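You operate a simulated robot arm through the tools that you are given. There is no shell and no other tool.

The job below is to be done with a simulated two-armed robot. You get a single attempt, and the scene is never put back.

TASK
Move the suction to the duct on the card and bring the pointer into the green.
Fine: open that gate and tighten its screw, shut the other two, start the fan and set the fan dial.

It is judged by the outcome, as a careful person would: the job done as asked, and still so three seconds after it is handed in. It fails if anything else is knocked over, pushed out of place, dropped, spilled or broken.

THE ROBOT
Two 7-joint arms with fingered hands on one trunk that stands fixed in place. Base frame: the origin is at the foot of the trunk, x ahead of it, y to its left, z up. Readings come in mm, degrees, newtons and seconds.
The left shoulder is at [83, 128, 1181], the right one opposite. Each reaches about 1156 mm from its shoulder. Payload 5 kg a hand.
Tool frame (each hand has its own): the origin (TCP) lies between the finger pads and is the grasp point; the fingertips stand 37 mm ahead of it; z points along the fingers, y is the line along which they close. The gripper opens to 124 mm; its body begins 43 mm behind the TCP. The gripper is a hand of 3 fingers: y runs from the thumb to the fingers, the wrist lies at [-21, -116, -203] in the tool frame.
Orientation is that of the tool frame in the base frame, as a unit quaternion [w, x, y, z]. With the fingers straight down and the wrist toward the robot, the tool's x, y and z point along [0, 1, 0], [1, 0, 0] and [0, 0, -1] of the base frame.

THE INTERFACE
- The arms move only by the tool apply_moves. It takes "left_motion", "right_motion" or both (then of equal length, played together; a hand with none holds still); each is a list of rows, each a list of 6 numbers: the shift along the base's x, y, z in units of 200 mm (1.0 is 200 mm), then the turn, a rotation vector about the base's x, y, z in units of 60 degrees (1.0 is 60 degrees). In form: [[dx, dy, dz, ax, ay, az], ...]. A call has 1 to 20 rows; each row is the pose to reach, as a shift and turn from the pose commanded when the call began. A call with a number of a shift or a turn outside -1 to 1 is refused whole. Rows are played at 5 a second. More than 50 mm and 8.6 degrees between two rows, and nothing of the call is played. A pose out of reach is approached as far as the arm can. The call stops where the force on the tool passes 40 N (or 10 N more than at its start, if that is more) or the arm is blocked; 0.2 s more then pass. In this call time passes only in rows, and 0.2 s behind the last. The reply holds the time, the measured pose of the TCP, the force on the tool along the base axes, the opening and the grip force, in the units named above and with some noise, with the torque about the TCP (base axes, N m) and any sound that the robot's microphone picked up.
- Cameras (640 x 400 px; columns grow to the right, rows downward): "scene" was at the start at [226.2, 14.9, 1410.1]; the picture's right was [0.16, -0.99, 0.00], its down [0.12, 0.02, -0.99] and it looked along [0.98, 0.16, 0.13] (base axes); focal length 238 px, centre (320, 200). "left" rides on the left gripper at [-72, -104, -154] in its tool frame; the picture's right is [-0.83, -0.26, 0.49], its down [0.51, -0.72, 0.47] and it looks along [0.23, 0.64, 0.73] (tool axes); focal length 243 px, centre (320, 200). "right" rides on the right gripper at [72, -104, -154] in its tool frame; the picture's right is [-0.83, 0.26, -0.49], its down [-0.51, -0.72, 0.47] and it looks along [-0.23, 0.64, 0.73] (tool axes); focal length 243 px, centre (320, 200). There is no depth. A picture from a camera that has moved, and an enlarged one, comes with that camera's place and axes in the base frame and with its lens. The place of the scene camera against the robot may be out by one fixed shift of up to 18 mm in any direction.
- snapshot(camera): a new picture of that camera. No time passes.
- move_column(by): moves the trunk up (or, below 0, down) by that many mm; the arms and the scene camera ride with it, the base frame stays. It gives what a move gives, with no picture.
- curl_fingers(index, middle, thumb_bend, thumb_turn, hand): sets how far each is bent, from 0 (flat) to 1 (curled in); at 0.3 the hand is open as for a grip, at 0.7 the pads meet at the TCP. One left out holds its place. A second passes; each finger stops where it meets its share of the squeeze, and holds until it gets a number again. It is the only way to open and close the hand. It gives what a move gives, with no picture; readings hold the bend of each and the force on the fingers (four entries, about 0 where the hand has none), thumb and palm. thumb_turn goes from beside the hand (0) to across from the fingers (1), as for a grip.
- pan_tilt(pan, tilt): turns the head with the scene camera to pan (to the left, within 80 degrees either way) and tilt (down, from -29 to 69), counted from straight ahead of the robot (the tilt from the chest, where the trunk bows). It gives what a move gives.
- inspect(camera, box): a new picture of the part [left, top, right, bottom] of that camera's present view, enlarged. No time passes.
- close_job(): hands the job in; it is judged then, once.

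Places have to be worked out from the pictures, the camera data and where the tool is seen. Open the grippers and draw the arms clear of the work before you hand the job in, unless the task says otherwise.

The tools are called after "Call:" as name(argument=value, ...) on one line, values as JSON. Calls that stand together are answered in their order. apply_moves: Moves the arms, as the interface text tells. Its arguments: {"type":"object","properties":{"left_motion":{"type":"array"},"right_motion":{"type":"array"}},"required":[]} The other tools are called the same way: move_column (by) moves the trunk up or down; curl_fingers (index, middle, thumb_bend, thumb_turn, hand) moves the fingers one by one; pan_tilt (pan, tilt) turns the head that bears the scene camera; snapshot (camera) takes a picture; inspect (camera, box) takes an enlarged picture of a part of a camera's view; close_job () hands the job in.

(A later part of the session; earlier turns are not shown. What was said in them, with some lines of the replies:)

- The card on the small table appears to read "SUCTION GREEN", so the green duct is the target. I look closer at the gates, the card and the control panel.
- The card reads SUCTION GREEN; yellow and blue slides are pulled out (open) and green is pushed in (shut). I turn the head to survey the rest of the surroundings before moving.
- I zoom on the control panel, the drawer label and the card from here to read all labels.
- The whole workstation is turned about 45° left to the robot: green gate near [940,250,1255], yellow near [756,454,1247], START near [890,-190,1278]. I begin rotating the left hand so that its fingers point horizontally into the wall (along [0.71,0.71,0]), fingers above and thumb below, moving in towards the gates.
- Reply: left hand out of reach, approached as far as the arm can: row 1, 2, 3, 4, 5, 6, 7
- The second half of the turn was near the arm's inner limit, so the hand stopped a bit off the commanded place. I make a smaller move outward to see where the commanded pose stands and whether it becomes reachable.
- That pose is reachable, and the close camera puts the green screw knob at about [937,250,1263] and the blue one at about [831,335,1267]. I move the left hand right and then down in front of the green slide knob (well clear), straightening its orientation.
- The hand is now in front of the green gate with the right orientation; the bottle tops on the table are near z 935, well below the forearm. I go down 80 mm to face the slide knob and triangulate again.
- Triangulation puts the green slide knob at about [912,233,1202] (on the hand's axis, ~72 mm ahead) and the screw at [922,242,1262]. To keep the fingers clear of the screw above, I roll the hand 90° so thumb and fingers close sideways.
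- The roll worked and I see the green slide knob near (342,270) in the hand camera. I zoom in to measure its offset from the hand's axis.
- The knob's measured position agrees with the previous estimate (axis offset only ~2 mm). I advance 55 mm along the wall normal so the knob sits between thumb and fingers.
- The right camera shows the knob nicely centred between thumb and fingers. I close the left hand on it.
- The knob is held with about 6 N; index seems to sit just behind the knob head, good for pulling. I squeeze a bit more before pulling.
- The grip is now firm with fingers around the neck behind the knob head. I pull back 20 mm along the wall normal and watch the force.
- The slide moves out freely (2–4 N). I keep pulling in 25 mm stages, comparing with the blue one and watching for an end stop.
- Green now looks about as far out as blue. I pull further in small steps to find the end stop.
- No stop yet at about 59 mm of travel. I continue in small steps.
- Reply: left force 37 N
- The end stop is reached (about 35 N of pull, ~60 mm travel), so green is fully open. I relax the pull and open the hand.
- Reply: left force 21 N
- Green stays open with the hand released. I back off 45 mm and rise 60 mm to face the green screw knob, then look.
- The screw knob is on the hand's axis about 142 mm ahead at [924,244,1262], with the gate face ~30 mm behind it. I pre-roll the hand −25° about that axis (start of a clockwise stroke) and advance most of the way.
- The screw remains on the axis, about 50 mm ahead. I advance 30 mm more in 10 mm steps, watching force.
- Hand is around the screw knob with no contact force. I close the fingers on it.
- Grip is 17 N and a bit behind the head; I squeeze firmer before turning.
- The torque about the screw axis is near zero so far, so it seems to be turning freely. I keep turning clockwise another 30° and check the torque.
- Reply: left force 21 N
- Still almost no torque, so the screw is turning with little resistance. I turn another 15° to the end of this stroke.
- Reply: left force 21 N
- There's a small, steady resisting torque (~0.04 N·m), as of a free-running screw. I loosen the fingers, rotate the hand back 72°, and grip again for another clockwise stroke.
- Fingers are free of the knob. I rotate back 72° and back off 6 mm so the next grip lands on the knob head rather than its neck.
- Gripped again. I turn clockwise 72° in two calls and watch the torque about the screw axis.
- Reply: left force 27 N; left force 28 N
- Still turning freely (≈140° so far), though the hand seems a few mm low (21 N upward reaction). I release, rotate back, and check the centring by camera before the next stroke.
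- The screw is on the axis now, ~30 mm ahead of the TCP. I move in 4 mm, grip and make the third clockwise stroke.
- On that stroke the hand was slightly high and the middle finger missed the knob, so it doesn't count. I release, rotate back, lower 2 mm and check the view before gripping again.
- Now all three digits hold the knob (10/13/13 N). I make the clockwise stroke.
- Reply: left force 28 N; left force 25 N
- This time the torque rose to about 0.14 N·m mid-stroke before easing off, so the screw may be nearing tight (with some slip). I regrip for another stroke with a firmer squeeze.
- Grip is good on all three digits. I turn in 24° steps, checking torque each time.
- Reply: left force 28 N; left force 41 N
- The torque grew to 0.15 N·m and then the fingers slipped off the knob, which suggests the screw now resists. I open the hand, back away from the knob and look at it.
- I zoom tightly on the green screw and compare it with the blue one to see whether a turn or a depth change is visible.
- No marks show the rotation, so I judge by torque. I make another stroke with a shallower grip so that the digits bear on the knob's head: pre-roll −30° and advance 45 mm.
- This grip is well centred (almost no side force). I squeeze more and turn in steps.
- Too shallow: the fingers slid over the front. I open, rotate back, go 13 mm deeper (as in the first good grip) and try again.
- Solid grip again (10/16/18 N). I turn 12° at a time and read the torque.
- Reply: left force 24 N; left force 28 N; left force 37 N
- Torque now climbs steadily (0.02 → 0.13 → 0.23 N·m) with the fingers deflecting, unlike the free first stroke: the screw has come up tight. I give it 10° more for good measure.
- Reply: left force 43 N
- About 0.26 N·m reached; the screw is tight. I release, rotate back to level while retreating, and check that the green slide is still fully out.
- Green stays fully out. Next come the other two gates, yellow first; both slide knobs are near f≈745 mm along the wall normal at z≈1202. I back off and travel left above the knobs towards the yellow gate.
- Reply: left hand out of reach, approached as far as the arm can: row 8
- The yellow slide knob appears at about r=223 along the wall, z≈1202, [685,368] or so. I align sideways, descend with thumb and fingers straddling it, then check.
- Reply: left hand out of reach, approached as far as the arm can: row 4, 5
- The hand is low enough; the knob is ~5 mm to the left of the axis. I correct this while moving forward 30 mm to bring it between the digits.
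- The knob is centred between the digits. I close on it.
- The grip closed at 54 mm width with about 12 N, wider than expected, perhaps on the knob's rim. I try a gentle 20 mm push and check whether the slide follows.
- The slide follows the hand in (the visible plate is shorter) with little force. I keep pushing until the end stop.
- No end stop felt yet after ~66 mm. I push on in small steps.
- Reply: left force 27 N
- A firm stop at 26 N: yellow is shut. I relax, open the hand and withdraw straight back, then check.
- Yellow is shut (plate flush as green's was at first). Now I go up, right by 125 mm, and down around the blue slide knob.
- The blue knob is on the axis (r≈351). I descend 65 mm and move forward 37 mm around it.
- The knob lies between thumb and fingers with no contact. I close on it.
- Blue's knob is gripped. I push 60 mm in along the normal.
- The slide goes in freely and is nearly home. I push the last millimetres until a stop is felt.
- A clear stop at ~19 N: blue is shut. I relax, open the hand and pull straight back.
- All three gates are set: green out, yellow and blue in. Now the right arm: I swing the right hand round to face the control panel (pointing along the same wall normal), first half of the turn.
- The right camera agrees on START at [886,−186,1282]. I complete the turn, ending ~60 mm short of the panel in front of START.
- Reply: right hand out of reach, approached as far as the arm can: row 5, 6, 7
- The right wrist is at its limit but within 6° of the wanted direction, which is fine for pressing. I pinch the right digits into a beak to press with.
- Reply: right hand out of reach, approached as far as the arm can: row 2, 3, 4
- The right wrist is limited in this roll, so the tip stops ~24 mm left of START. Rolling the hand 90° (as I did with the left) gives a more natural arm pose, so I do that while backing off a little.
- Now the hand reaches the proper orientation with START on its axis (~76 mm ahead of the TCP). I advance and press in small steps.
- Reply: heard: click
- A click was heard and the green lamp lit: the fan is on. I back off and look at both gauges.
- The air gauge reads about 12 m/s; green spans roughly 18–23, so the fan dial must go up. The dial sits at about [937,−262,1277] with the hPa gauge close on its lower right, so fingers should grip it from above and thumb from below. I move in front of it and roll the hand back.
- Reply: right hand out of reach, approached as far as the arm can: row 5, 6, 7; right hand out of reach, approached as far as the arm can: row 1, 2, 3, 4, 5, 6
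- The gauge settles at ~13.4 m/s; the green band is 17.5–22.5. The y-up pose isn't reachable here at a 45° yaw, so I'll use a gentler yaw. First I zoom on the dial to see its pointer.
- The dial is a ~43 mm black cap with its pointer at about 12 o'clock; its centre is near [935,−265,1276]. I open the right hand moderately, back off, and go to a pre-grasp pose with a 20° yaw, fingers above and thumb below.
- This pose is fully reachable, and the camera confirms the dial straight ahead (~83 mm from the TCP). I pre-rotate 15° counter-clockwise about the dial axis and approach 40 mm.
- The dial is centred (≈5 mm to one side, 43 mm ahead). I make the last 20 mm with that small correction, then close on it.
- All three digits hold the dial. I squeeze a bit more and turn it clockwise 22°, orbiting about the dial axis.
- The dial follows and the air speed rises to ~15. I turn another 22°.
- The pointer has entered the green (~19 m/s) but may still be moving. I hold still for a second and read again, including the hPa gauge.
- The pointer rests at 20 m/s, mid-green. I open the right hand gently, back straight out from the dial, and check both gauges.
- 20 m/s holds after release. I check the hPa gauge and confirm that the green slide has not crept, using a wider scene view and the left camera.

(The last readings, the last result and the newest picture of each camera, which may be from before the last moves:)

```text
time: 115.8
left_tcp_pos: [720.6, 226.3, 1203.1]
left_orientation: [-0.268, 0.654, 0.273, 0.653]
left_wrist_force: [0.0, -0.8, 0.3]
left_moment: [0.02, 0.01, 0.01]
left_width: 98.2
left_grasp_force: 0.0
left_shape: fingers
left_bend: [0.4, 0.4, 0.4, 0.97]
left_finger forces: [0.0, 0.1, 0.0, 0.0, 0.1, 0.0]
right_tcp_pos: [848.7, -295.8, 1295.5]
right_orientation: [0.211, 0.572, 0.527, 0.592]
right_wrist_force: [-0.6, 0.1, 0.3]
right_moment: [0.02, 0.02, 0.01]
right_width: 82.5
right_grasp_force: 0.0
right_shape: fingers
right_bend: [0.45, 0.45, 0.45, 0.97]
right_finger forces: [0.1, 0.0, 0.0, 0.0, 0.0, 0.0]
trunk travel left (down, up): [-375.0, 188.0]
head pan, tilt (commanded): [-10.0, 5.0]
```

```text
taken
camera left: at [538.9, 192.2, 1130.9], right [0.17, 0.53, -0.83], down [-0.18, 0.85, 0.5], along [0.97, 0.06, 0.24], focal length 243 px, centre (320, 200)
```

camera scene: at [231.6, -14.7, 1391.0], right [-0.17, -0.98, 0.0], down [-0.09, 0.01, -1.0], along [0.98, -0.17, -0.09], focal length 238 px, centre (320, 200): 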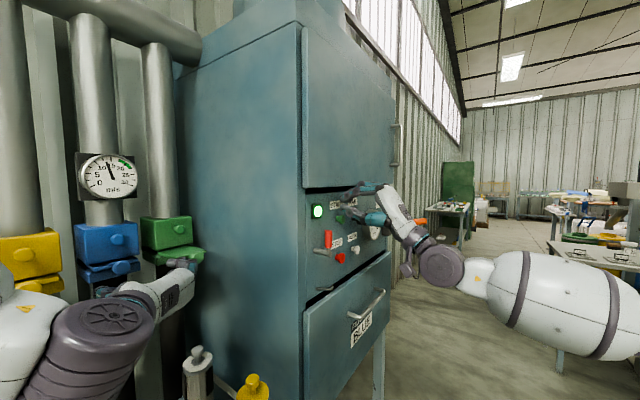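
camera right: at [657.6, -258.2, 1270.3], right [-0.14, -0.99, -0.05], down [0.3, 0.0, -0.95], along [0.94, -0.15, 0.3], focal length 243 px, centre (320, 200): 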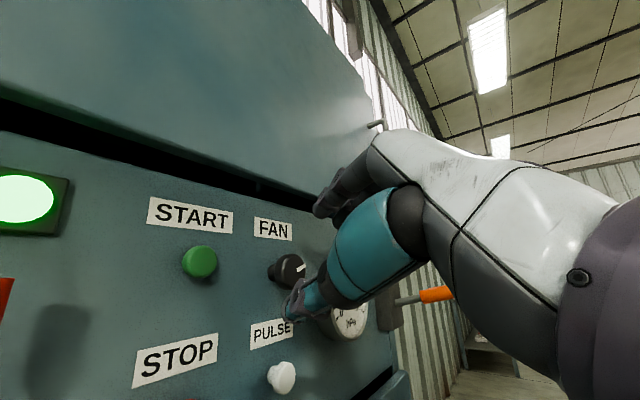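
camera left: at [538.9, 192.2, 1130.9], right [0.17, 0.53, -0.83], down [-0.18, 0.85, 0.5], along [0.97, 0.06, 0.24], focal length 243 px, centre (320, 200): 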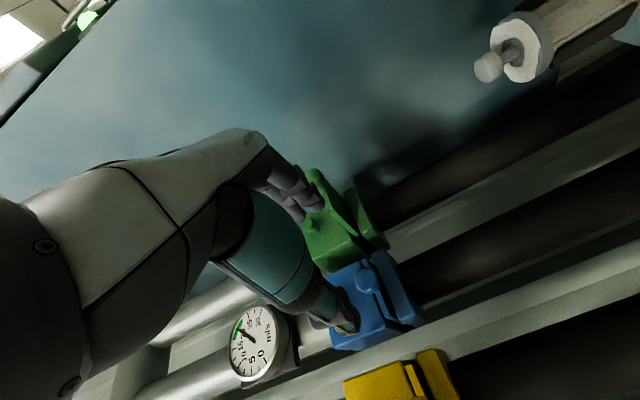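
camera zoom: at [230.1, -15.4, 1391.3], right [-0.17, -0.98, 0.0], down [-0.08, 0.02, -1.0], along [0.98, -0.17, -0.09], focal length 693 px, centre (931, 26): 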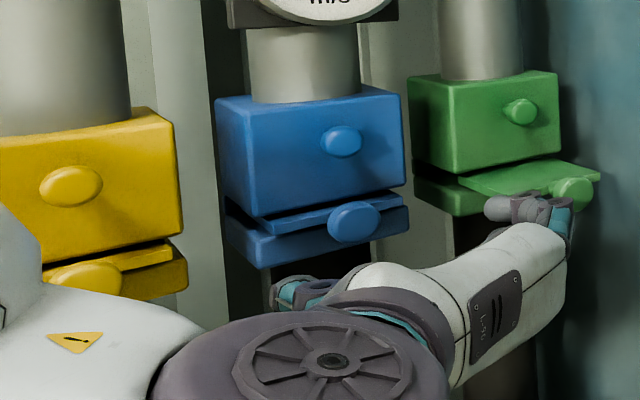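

Everything is in place. As a check that the clamp screw really holds, I'll give the green slide knob a gentle nudge with the closed left hand (a free slide moved at ~4 N). First I move in front of it.

Call:
curl_fingers(hand="left", index=0.7, middle=0.7, thumb_bend=0.7)

Call:
apply_moves(left_motion=[[0.12, -0.12, 0, 0, 0, 0], [0.24, -0.24, 0, 0, 0, 0], [0.36, -0.36, 0, 0, 0, 0], [0.463, -0.463, 0, 0, 0, 0], [0.51, -0.416, 0, 0, 0, 0]])

Call:
snapshot(camera="left")

Call:
inspect(camera="scene", box=[80, 200, 240, 320])

```text
time: 116.8
left_tcp_pos: [721.0, 226.8, 1201.9]
left_orientation: [-0.268, 0.653, 0.273, 0.654]
left_wrist_force: [0.8, 1.0, -0.3]
left_moment: [-0.02, -0.01, 0.02]
left_width: 7.1
left_grasp_force: 0.1
left_shape: fingers
left_bend: [0.7, 0.7, 0.7, 0.97]
left_finger forces: [0.0, 0.2, 0.0, 0.0, 0.1, 0.1]
right_tcp_pos: [851.7, -295.8, 1293.5]
right_orientation: [0.211, 0.573, 0.527, 0.592]
right_wrist_force: [0.4, 0.0, -0.7]
right_moment: [0.02, -0.03, -0.01]
right_width: 82.6
right_grasp_force: 0.1
right_shape: fingers
right_bend: [0.45, 0.45, 0.45, 0.97]
right_finger forces: [0.0, 0.1, 0.0, 0.1, 0.1, 0.0]
trunk travel left (down, up): [-375.0, 188.0]
head pan, tilt (commanded): [-10.0, 5.0]
```

```text
time: 118.0
left_tcp_pos: [821.6, 143.9, 1202.3]
left_orientation: [-0.268, 0.653, 0.273, 0.654]
left_wrist_force: [0.6, -0.6, 0.4]
left_moment: [0.02, -0.01, -0.01]
left_width: 7.1
left_grasp_force: 0.1
left_shape: fingers
left_bend: [0.7, 0.7, 0.7, 0.97]
left_finger forces: [0.0, 0.1, 0.0, 0.0, 0.0, 0.1]
right_tcp_pos: [850.4, -296.4, 1295.5]
right_orientation: [0.211, 0.572, 0.527, 0.592]
right_wrist_force: [0.9, 1.2, 1.7]
right_moment: [0.0, 0.01, 0.01]
right_width: 82.7
right_grasp_force: 0.1
right_shape: fingers
right_bend: [0.45, 0.45, 0.45, 0.97]
right_finger forces: [0.0, 0.0, 0.0, 0.0, 0.0, 0.0]
trunk travel left (down, up): [-375.0, 188.0]
head pan, tilt (commanded): [-10.0, 5.0]
```

```text
taken
camera left: at [641.4, 108.9, 1131.1], right [0.17, 0.53, -0.83], down [-0.18, 0.85, 0.5], along [0.97, 0.06, 0.24], focal length 243 px, centre (320, 200)
```

left: 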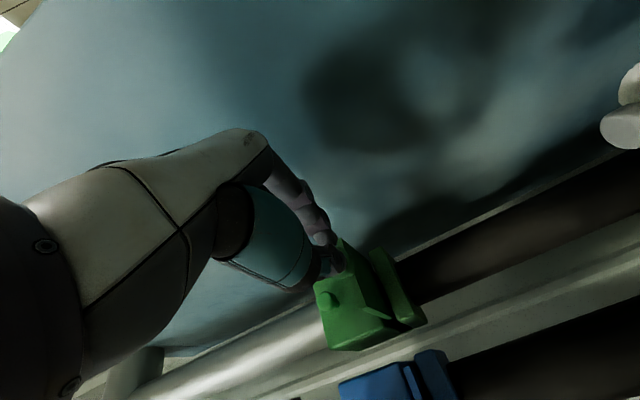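

```text
3.33 times, centred on (160, 260) of scene
camera zoom: at [230.0, -14.6, 1391.4], right [-0.17, -0.98, 0.0], down [-0.08, 0.01, -1.0], along [0.98, -0.17, -0.09], focal length 794 px, centre (853, 0)
```

zoom: 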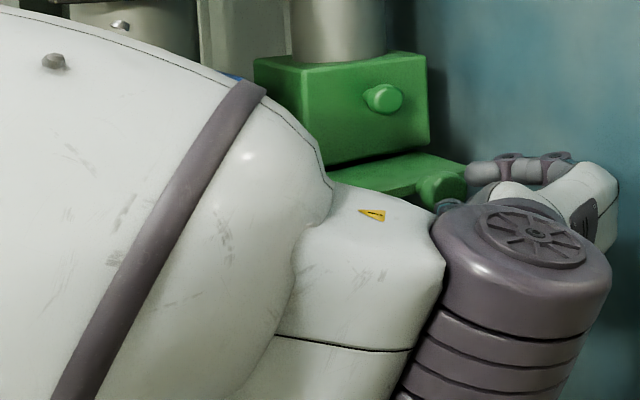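

The beak is ~15 mm from the knob. I advance in small steps and watch for contact force.

Call:
apply_moves(left_motion=[[0.02, 0.02, 0, 0, 0, 0], [0.04, 0.04, 0, 0, 0, 0]])

Call:
apply_moves(left_motion=[[0.014, 0.014, 0, 0, 0, 0]])

Call:
apply_moves(left_motion=[[0.014, 0.014, 0, 0, 0, 0]])

```text
time: 118.6
left_tcp_pos: [830.1, 151.3, 1204.2]
left_orientation: [-0.267, 0.653, 0.273, 0.654]
left_wrist_force: [-1.0, 0.4, 0.7]
left_moment: [0.0, 0.0, -0.01]
left_width: 6.6
left_grasp_force: 0.1
left_shape: fingers
left_bend: [0.7, 0.7, 0.7, 0.97]
left_finger forces: [0.0, 0.0, 0.0, 0.0, 0.0, 0.0]
right_tcp_pos: [851.0, -295.4, 1295.8]
right_orientation: [0.212, 0.572, 0.527, 0.591]
right_wrist_force: [0.0, 0.3, -0.3]
right_moment: [0.0, 0.02, -0.01]
right_width: 82.6
right_grasp_force: 0.0
right_shape: fingers
right_bend: [0.45, 0.45, 0.45, 0.97]
right_finger forces: [0.0, 0.0, 0.0, 0.1, 0.0, 0.0]
trunk travel left (down, up): [-375.0, 188.0]
head pan, tilt (commanded): [-10.0, 5.0]
```

```text
time: 119.0
left_tcp_pos: [834.5, 153.1, 1201.7]
left_orientation: [-0.267, 0.653, 0.272, 0.654]
left_wrist_force: [-2.9, -5.7, -0.9]
left_moment: [0.01, -0.01, -0.1]
left_width: 7.4
left_grasp_force: 3.7
left_shape: fingers
left_bend: [0.7, 0.7, 0.7, 0.97]
left_finger forces: [0.1, 5.5, 0.0, 0.0, 0.8, 0.0]
right_tcp_pos: [851.3, -297.5, 1293.9]
right_orientation: [0.211, 0.573, 0.526, 0.592]
right_wrist_force: [0.2, -0.2, 1.4]
right_moment: [-0.04, -0.03, -0.02]
right_width: 82.8
right_grasp_force: 0.0
right_shape: fingers
right_bend: [0.45, 0.45, 0.45, 0.97]
right_finger forces: [0.1, 0.0, 0.0, 0.1, 0.0, 0.0]
trunk travel left (down, up): [-375.0, 188.0]
head pan, tilt (commanded): [-10.0, 5.0]
```

```text
time: 119.4
left_tcp_pos: [835.3, 153.2, 1203.0]
left_orientation: [-0.267, 0.653, 0.271, 0.655]
left_wrist_force: [-14.6, -15.5, -2.7]
left_moment: [-0.04, 0.11, 0.01]
left_width: 7.6
left_grasp_force: 11.4
left_shape: fingers
left_bend: [0.7, 0.71, 0.7, 0.97]
left_finger forces: [2.1, 10.0, 0.0, 0.0, 10.1, 0.0]
right_tcp_pos: [849.8, -298.9, 1293.8]
right_orientation: [0.211, 0.573, 0.526, 0.592]
right_wrist_force: [-0.2, 0.8, -0.5]
right_moment: [-0.04, 0.02, 0.02]
right_width: 82.7
right_grasp_force: 0.0
right_shape: fingers
right_bend: [0.45, 0.45, 0.45, 0.97]
right_finger forces: [0.1, 0.0, 0.0, 0.1, 0.0, 0.0]
trunk travel left (down, up): [-375.0, 188.0]
head pan, tilt (commanded): [-10.0, 5.0]
```

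The slide does not budge under 21 N, so the clamp screw is properly tight. Now I back both hands off and open them.

Call:
apply_moves(left_motion=[[-0.05, -0.05, 0, 0, 0, 0], [-0.15, -0.15, 0, 0, 0, 0], [-0.25, -0.25, 0.0, 0, 0, 0], [-0.33, -0.33, 0.05, 0, 0, 0], [-0.38, -0.38, 0.15, 0, 0, 0]], right_motion=[[-0.12, -0.04, 0.04, 0, 0, 0], [-0.26, -0.08, 0.1, 0, 0, 0], [-0.4, -0.12, 0.16, 0, 0, 0], [-0.54, -0.16, 0.22, 0, 0, 0], [-0.68, -0.2, 0.28, 0, 0, 0]])

Call:
curl_fingers(hand="left", index=0.3, middle=0.3, thumb_bend=0.3)

Call:
curl_fingers(hand="right", index=0.3, middle=0.3, thumb_bend=0.3)

Call:
snapshot(camera="scene")

Call:
inspect(camera="scene", box=[60, 130, 160, 220])

Call:
snapshot(camera="left")

Call:
snapshot(camera="right")

```text
time: 120.6
left_tcp_pos: [759.7, 81.5, 1234.1]
left_orientation: [-0.267, 0.652, 0.273, 0.655]
left_wrist_force: [0.3, -1.4, -0.2]
left_moment: [0.01, -0.01, -0.01]
left_width: 7.3
left_grasp_force: 0.2
left_shape: fingers
left_bend: [0.7, 0.7, 0.7, 0.97]
left_finger forces: [0.1, 0.1, 0.0, 0.0, 0.0, 0.1]
right_tcp_pos: [712.7, -336.1, 1350.2]
right_orientation: [0.211, 0.571, 0.527, 0.593]
right_wrist_force: [0.3, -0.6, 0.7]
right_moment: [0.01, -0.03, 0.01]
right_width: 82.9
right_grasp_force: 0.1
right_shape: fingers
right_bend: [0.45, 0.45, 0.45, 0.97]
right_finger forces: [0.0, 0.1, 0.0, 0.0, 0.0, 0.1]
trunk travel left (down, up): [-375.0, 188.0]
head pan, tilt (commanded): [-10.0, 5.0]
```

```text
time: 121.6
left_tcp_pos: [761.1, 80.8, 1232.7]
left_orientation: [-0.268, 0.653, 0.272, 0.654]
left_wrist_force: [-0.6, -1.3, -0.5]
left_moment: [0.01, -0.01, -0.03]
left_width: 128.4
left_grasp_force: 0.1
left_shape: fingers
left_bend: [0.3, 0.3, 0.3, 0.97]
left_finger forces: [0.1, 0.0, 0.1, 0.1, 0.1, 0.0]
right_tcp_pos: [715.8, -336.3, 1350.4]
right_orientation: [0.212, 0.572, 0.527, 0.592]
right_wrist_force: [0.0, -0.7, 1.2]
right_moment: [0.0, -0.02, 0.0]
right_width: 83.1
right_grasp_force: 0.0
right_shape: fingers
right_bend: [0.45, 0.45, 0.45, 0.97]
right_finger forces: [0.0, 0.1, 0.1, 0.0, 0.0, 0.1]
trunk travel left (down, up): [-375.0, 188.0]
head pan, tilt (commanded): [-10.0, 5.0]
```

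```text
time: 122.6
left_tcp_pos: [760.3, 81.6, 1232.6]
left_orientation: [-0.267, 0.653, 0.273, 0.654]
left_wrist_force: [0.0, 0.1, -0.8]
left_moment: [-0.01, -0.02, -0.01]
left_width: 128.3
left_grasp_force: 0.1
left_shape: fingers
left_bend: [0.3, 0.3, 0.3, 0.97]
left_finger forces: [0.0, 0.0, 0.0, 0.0, 0.0, 0.0]
right_tcp_pos: [714.7, -335.3, 1350.2]
right_orientation: [0.211, 0.573, 0.526, 0.591]
right_wrist_force: [0.4, 0.6, 0.4]
right_moment: [0.03, -0.01, -0.02]
right_width: 128.3
right_grasp_force: 0.0
right_shape: fingers
right_bend: [0.3, 0.3, 0.3, 0.97]
right_finger forces: [0.0, 0.0, 0.1, 0.0, 0.1, 0.0]
trunk travel left (down, up): [-375.0, 188.0]
head pan, tilt (commanded): [-10.0, 5.0]
```

```text
taken
camera scene: at [231.6, -14.8, 1391.0], right [-0.17, -0.98, 0.0], down [-0.09, 0.02, -1.0], along [0.98, -0.17, -0.09], focal length 238 px, centre (320, 200)
```

scene: 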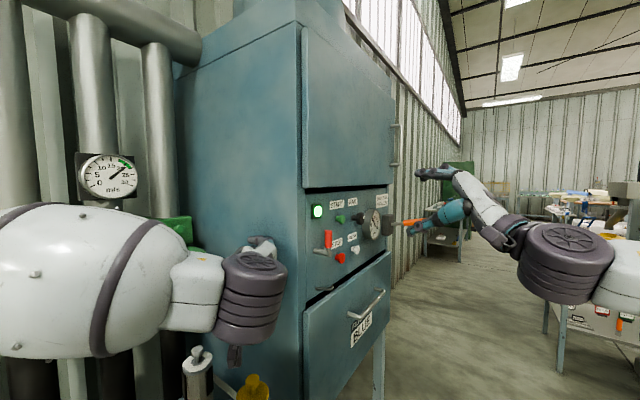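

```text
4.44 times, centred on (110, 175) of scene
camera zoom: at [231.6, -14.8, 1391.0], right [-0.17, -0.98, 0.0], down [-0.09, 0.02, -1.0], along [0.98, -0.17, -0.09], focal length 1058 px, centre (1253, 311)
```

zoom: 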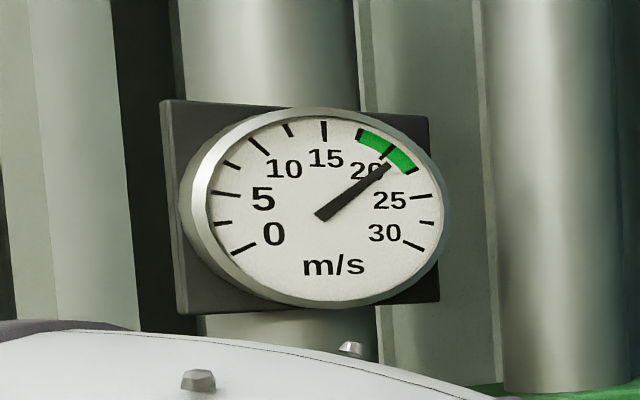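

```text
taken
camera left: at [579.8, 46.9, 1160.6], right [0.17, 0.53, -0.83], down [-0.18, 0.85, 0.5], along [0.97, 0.06, 0.23], focal length 243 px, centre (320, 200)
```

left: 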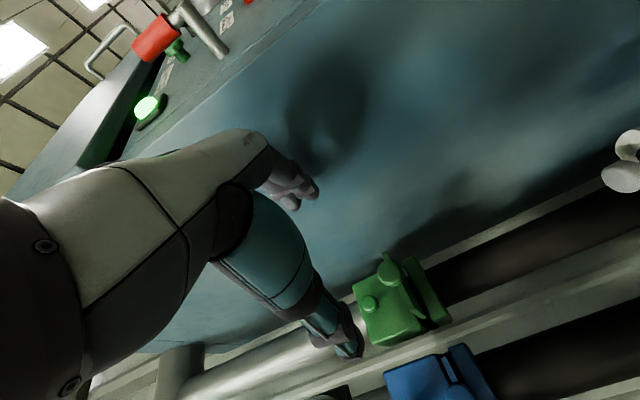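

```text
taken
camera right: at [523.0, -297.9, 1325.4], right [-0.14, -0.99, -0.05], down [0.3, 0.0, -0.95], along [0.94, -0.15, 0.3], focal length 243 px, centre (320, 200)
```

right: 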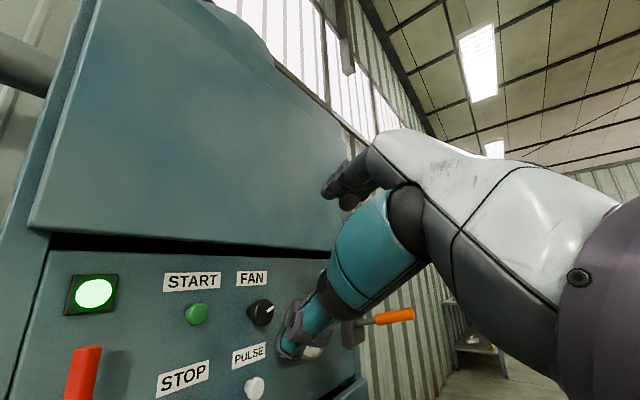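

All is clear, though the pointer seems to have crept from ~20.2 to ~21. I wait a few seconds and read again before deciding whether to trim the dial.

Call:
apply_moves(right_motion=[[0, 0, 0, 0, 0, 0], [0, 0, 0, 0, 0, 0], [0, 0, 0, 0, 0, 0], [0, 0, 0, 0, 0, 0], [0, 0, 0, 0, 0, 0], [0, 0, 0, 0, 0, 0], [0, 0, 0, 0, 0, 0], [0, 0, 0, 0, 0, 0], [0, 0, 0, 0, 0, 0], [0, 0, 0, 0, 0, 0], [0, 0, 0, 0, 0, 0], [0, 0, 0, 0, 0, 0], [0, 0, 0, 0, 0, 0], [0, 0, 0, 0, 0, 0], [0, 0, 0, 0, 0, 0], [0, 0, 0, 0, 0, 0], [0, 0, 0, 0, 0, 0], [0, 0, 0, 0, 0, 0], [0, 0, 0, 0, 0, 0], [0, 0, 0, 0, 0, 0]])

Call:
inspect(camera="scene", box=[60, 130, 160, 220])

Call:
inspect(camera="scene", box=[340, 190, 420, 250])

```text
time: 126.8
left_tcp_pos: [761.3, 80.7, 1232.6]
left_orientation: [-0.267, 0.653, 0.273, 0.654]
left_wrist_force: [0.6, 0.5, 0.2]
left_moment: [0.0, -0.01, 0.0]
left_width: 128.2
left_grasp_force: 0.1
left_shape: fingers
left_bend: [0.3, 0.3, 0.3, 0.97]
left_finger forces: [0.0, 0.0, 0.0, 0.1, 0.0, 0.1]
right_tcp_pos: [714.9, -336.7, 1350.1]
right_orientation: [0.211, 0.573, 0.526, 0.591]
right_wrist_force: [0.3, 0.8, -0.1]
right_moment: [0.01, -0.02, 0.0]
right_width: 128.3
right_grasp_force: 0.0
right_shape: fingers
right_bend: [0.3, 0.3, 0.3, 0.97]
right_finger forces: [0.0, 0.0, 0.0, 0.1, 0.0, 0.1]
trunk travel left (down, up): [-375.0, 188.0]
head pan, tilt (commanded): [-10.0, 5.0]
```

```text
4.44 times, centred on (110, 175) of scene
camera zoom: at [231.6, -14.8, 1391.0], right [-0.17, -0.98, 0.0], down [-0.09, 0.02, -1.0], along [0.98, -0.17, -0.09], focal length 1058 px, centre (1253, 311)
```

zoom: 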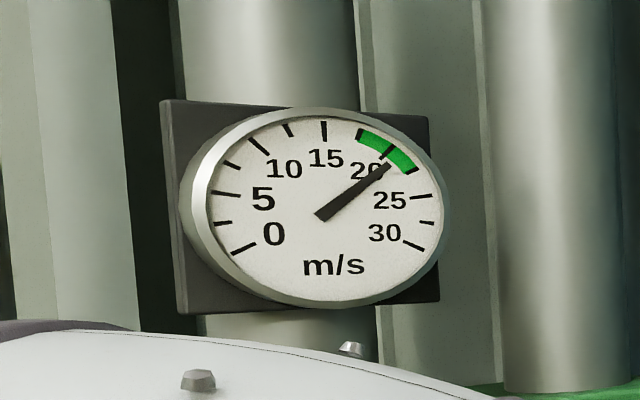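

```text
6.67 times, centred on (380, 220) of scene
camera zoom: at [231.6, -14.8, 1391.0], right [-0.17, -0.98, 0.0], down [-0.09, 0.02, -1.0], along [0.98, -0.17, -0.09], focal length 1587 px, centre (-80, 67)
```

zoom: 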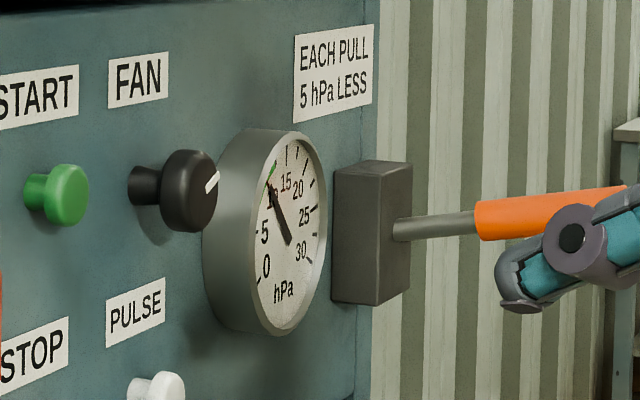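

Steady at ~21 m/s, well inside the green, and the hPa needle is fine too. I draw the left arm a bit further back and take a last look at the gates.

Call:
apply_moves(left_motion=[[-0.12, -0.06, 0.05, 0, 0, 0], [-0.25, -0.12, 0.1, 0, 0, 0], [-0.38, -0.12, 0.15, 0, 0, 0], [-0.5, -0.06, 0.2, 0, 0, 0]])

Call:
pan_tilt(pan=15, tilt=15)

Call:
snapshot(camera="scene")

Call:
snapshot(camera="left")

```text
time: 127.8
left_tcp_pos: [657.9, 69.6, 1273.0]
left_orientation: [-0.267, 0.653, 0.272, 0.654]
left_wrist_force: [-0.3, -0.1, -0.2]
left_moment: [0.01, 0.0, 0.02]
left_width: 128.9
left_grasp_force: 0.1
left_shape: fingers
left_bend: [0.3, 0.3, 0.3, 0.97]
left_finger forces: [0.0, 0.0, 0.0, 0.0, 0.0, 0.1]
left hand out of reach, approached as far as the arm can: row 2, 3
right_tcp_pos: [712.4, -337.5, 1351.1]
right_orientation: [0.212, 0.571, 0.526, 0.593]
right_wrist_force: [-0.7, -0.3, 0.5]
right_moment: [0.04, 0.01, 0.02]
right_width: 128.5
right_grasp_force: 0.0
right_shape: fingers
right_bend: [0.3, 0.3, 0.3, 0.97]
right_finger forces: [0.0, 0.0, 0.0, 0.0, 0.0, 0.0]
trunk travel left (down, up): [-375.0, 188.0]
head pan, tilt (commanded): [-10.0, 5.0]
```

```text
time: 128.7
left_tcp_pos: [662.6, 70.8, 1270.9]
left_orientation: [-0.268, 0.653, 0.273, 0.653]
left_wrist_force: [0.0, 1.1, 0.3]
left_moment: [-0.01, 0.03, -0.01]
left_width: 128.7
left_grasp_force: 0.0
left_shape: fingers
left_bend: [0.3, 0.3, 0.3, 0.97]
left_finger forces: [0.0, 0.0, 0.0, 0.0, 0.0, 0.0]
right_tcp_pos: [715.3, -335.3, 1349.7]
right_orientation: [0.211, 0.573, 0.527, 0.591]
right_wrist_force: [0.5, -0.1, 0.7]
right_moment: [-0.02, -0.01, 0.0]
right_width: 128.6
right_grasp_force: 0.1
right_shape: fingers
right_bend: [0.3, 0.3, 0.3, 0.97]
right_finger forces: [0.0, 0.0, 0.0, 0.1, 0.0, 0.0]
trunk travel left (down, up): [-375.0, 188.0]
head pan, tilt (commanded): [15.0, 15.0]
```

```text
taken
camera scene: at [231.6, 25.4, 1374.8], right [0.26, -0.97, 0.0], down [-0.25, -0.07, -0.97], along [0.93, 0.25, -0.26], focal length 238 px, centre (320, 200)
```

scene: 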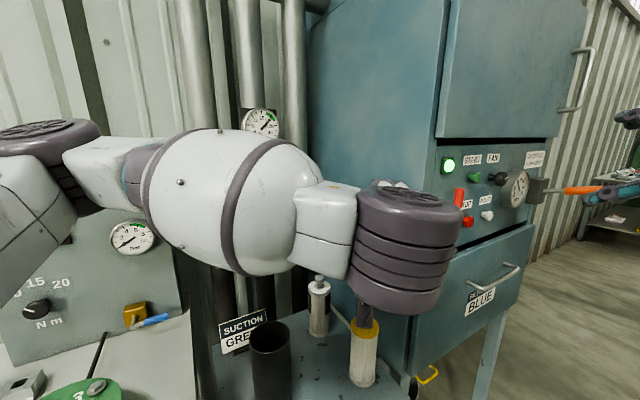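

```text
taken
camera left: at [480.3, 35.6, 1199.8], right [0.17, 0.53, -0.83], down [-0.18, 0.85, 0.5], along [0.97, 0.06, 0.23], focal length 243 px, centre (320, 200)
```

left: 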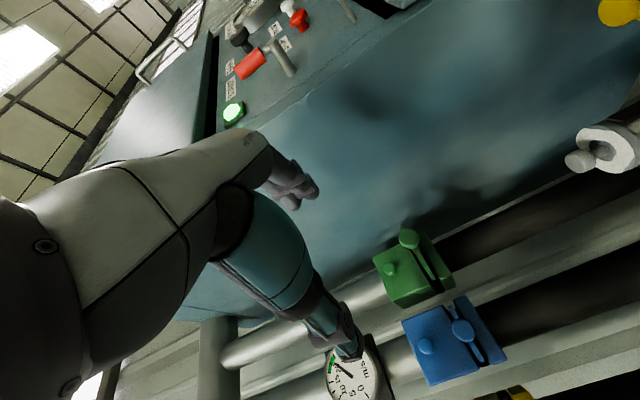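

The left camera shows green out and blue in, the table items are undisturbed, and the lamp is on. One last zoom on the air gauge before handing in.

Call:
inspect(camera="scene", box=[230, 95, 300, 145])

Call:
inspect(camera="left", box=[300, 210, 540, 400])

```text
8.00 times, centred on (265, 120) of scene
camera zoom: at [231.6, 25.4, 1374.8], right [0.26, -0.97, 0.0], down [-0.25, -0.07, -0.97], along [0.93, 0.25, -0.26], focal length 1905 px, centre (760, 840)
```

zoom: 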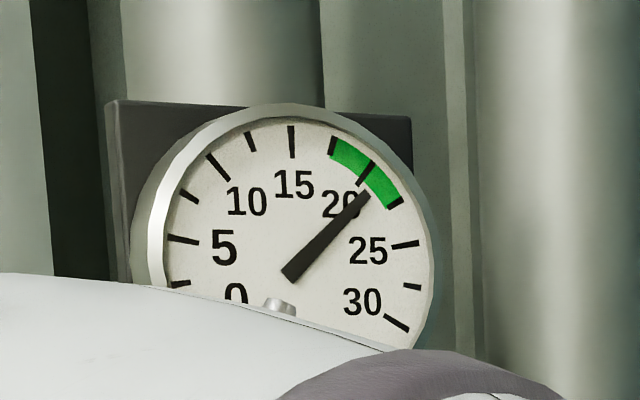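

```text
2.11 times, centred on (420, 305) of left
camera zoom: at [480.3, 35.6, 1199.8], right [0.17, 0.53, -0.83], down [-0.18, 0.85, 0.5], along [0.97, 0.06, 0.23], focal length 511 px, centre (110, -21)
```

zoom: 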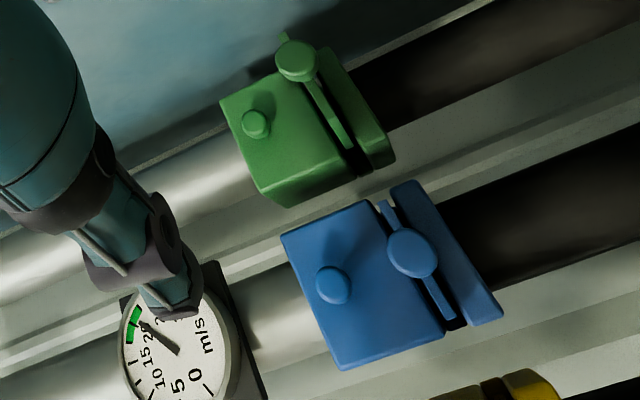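

The pointer sits steadily at about 20.5 m/s in the middle of the green. Green is open and clamped, yellow and blue are shut, the fan is running, and both hands are open and clear. I hand the job in.

Call:
close_job()

```text
The job is handed in.
```

The suction is now on the green duct named on the card, and the air-speed pointer sits at about 20.5 m/s, inside the green band (17.5–22.5). I've handed the job in but haven't seen how it was judged.

- **Green gate:** pulled out to its end stop and its screw tightened. The slide did not move when I pushed it with about 21 N afterwards.
- **Yellow and blue gates:** both pushed in until they stopped.
- **Fan:** started with the START button. I heard the click and the green lamp is on.
- **Fan dial:** turned up about 45°, which raised the reading from about 13.4 m/s. After I let go of the dial it crept up to about 21 m/s and then held steady.

I saw nothing else knocked or moved. Both hands are open and pulled back from the work.
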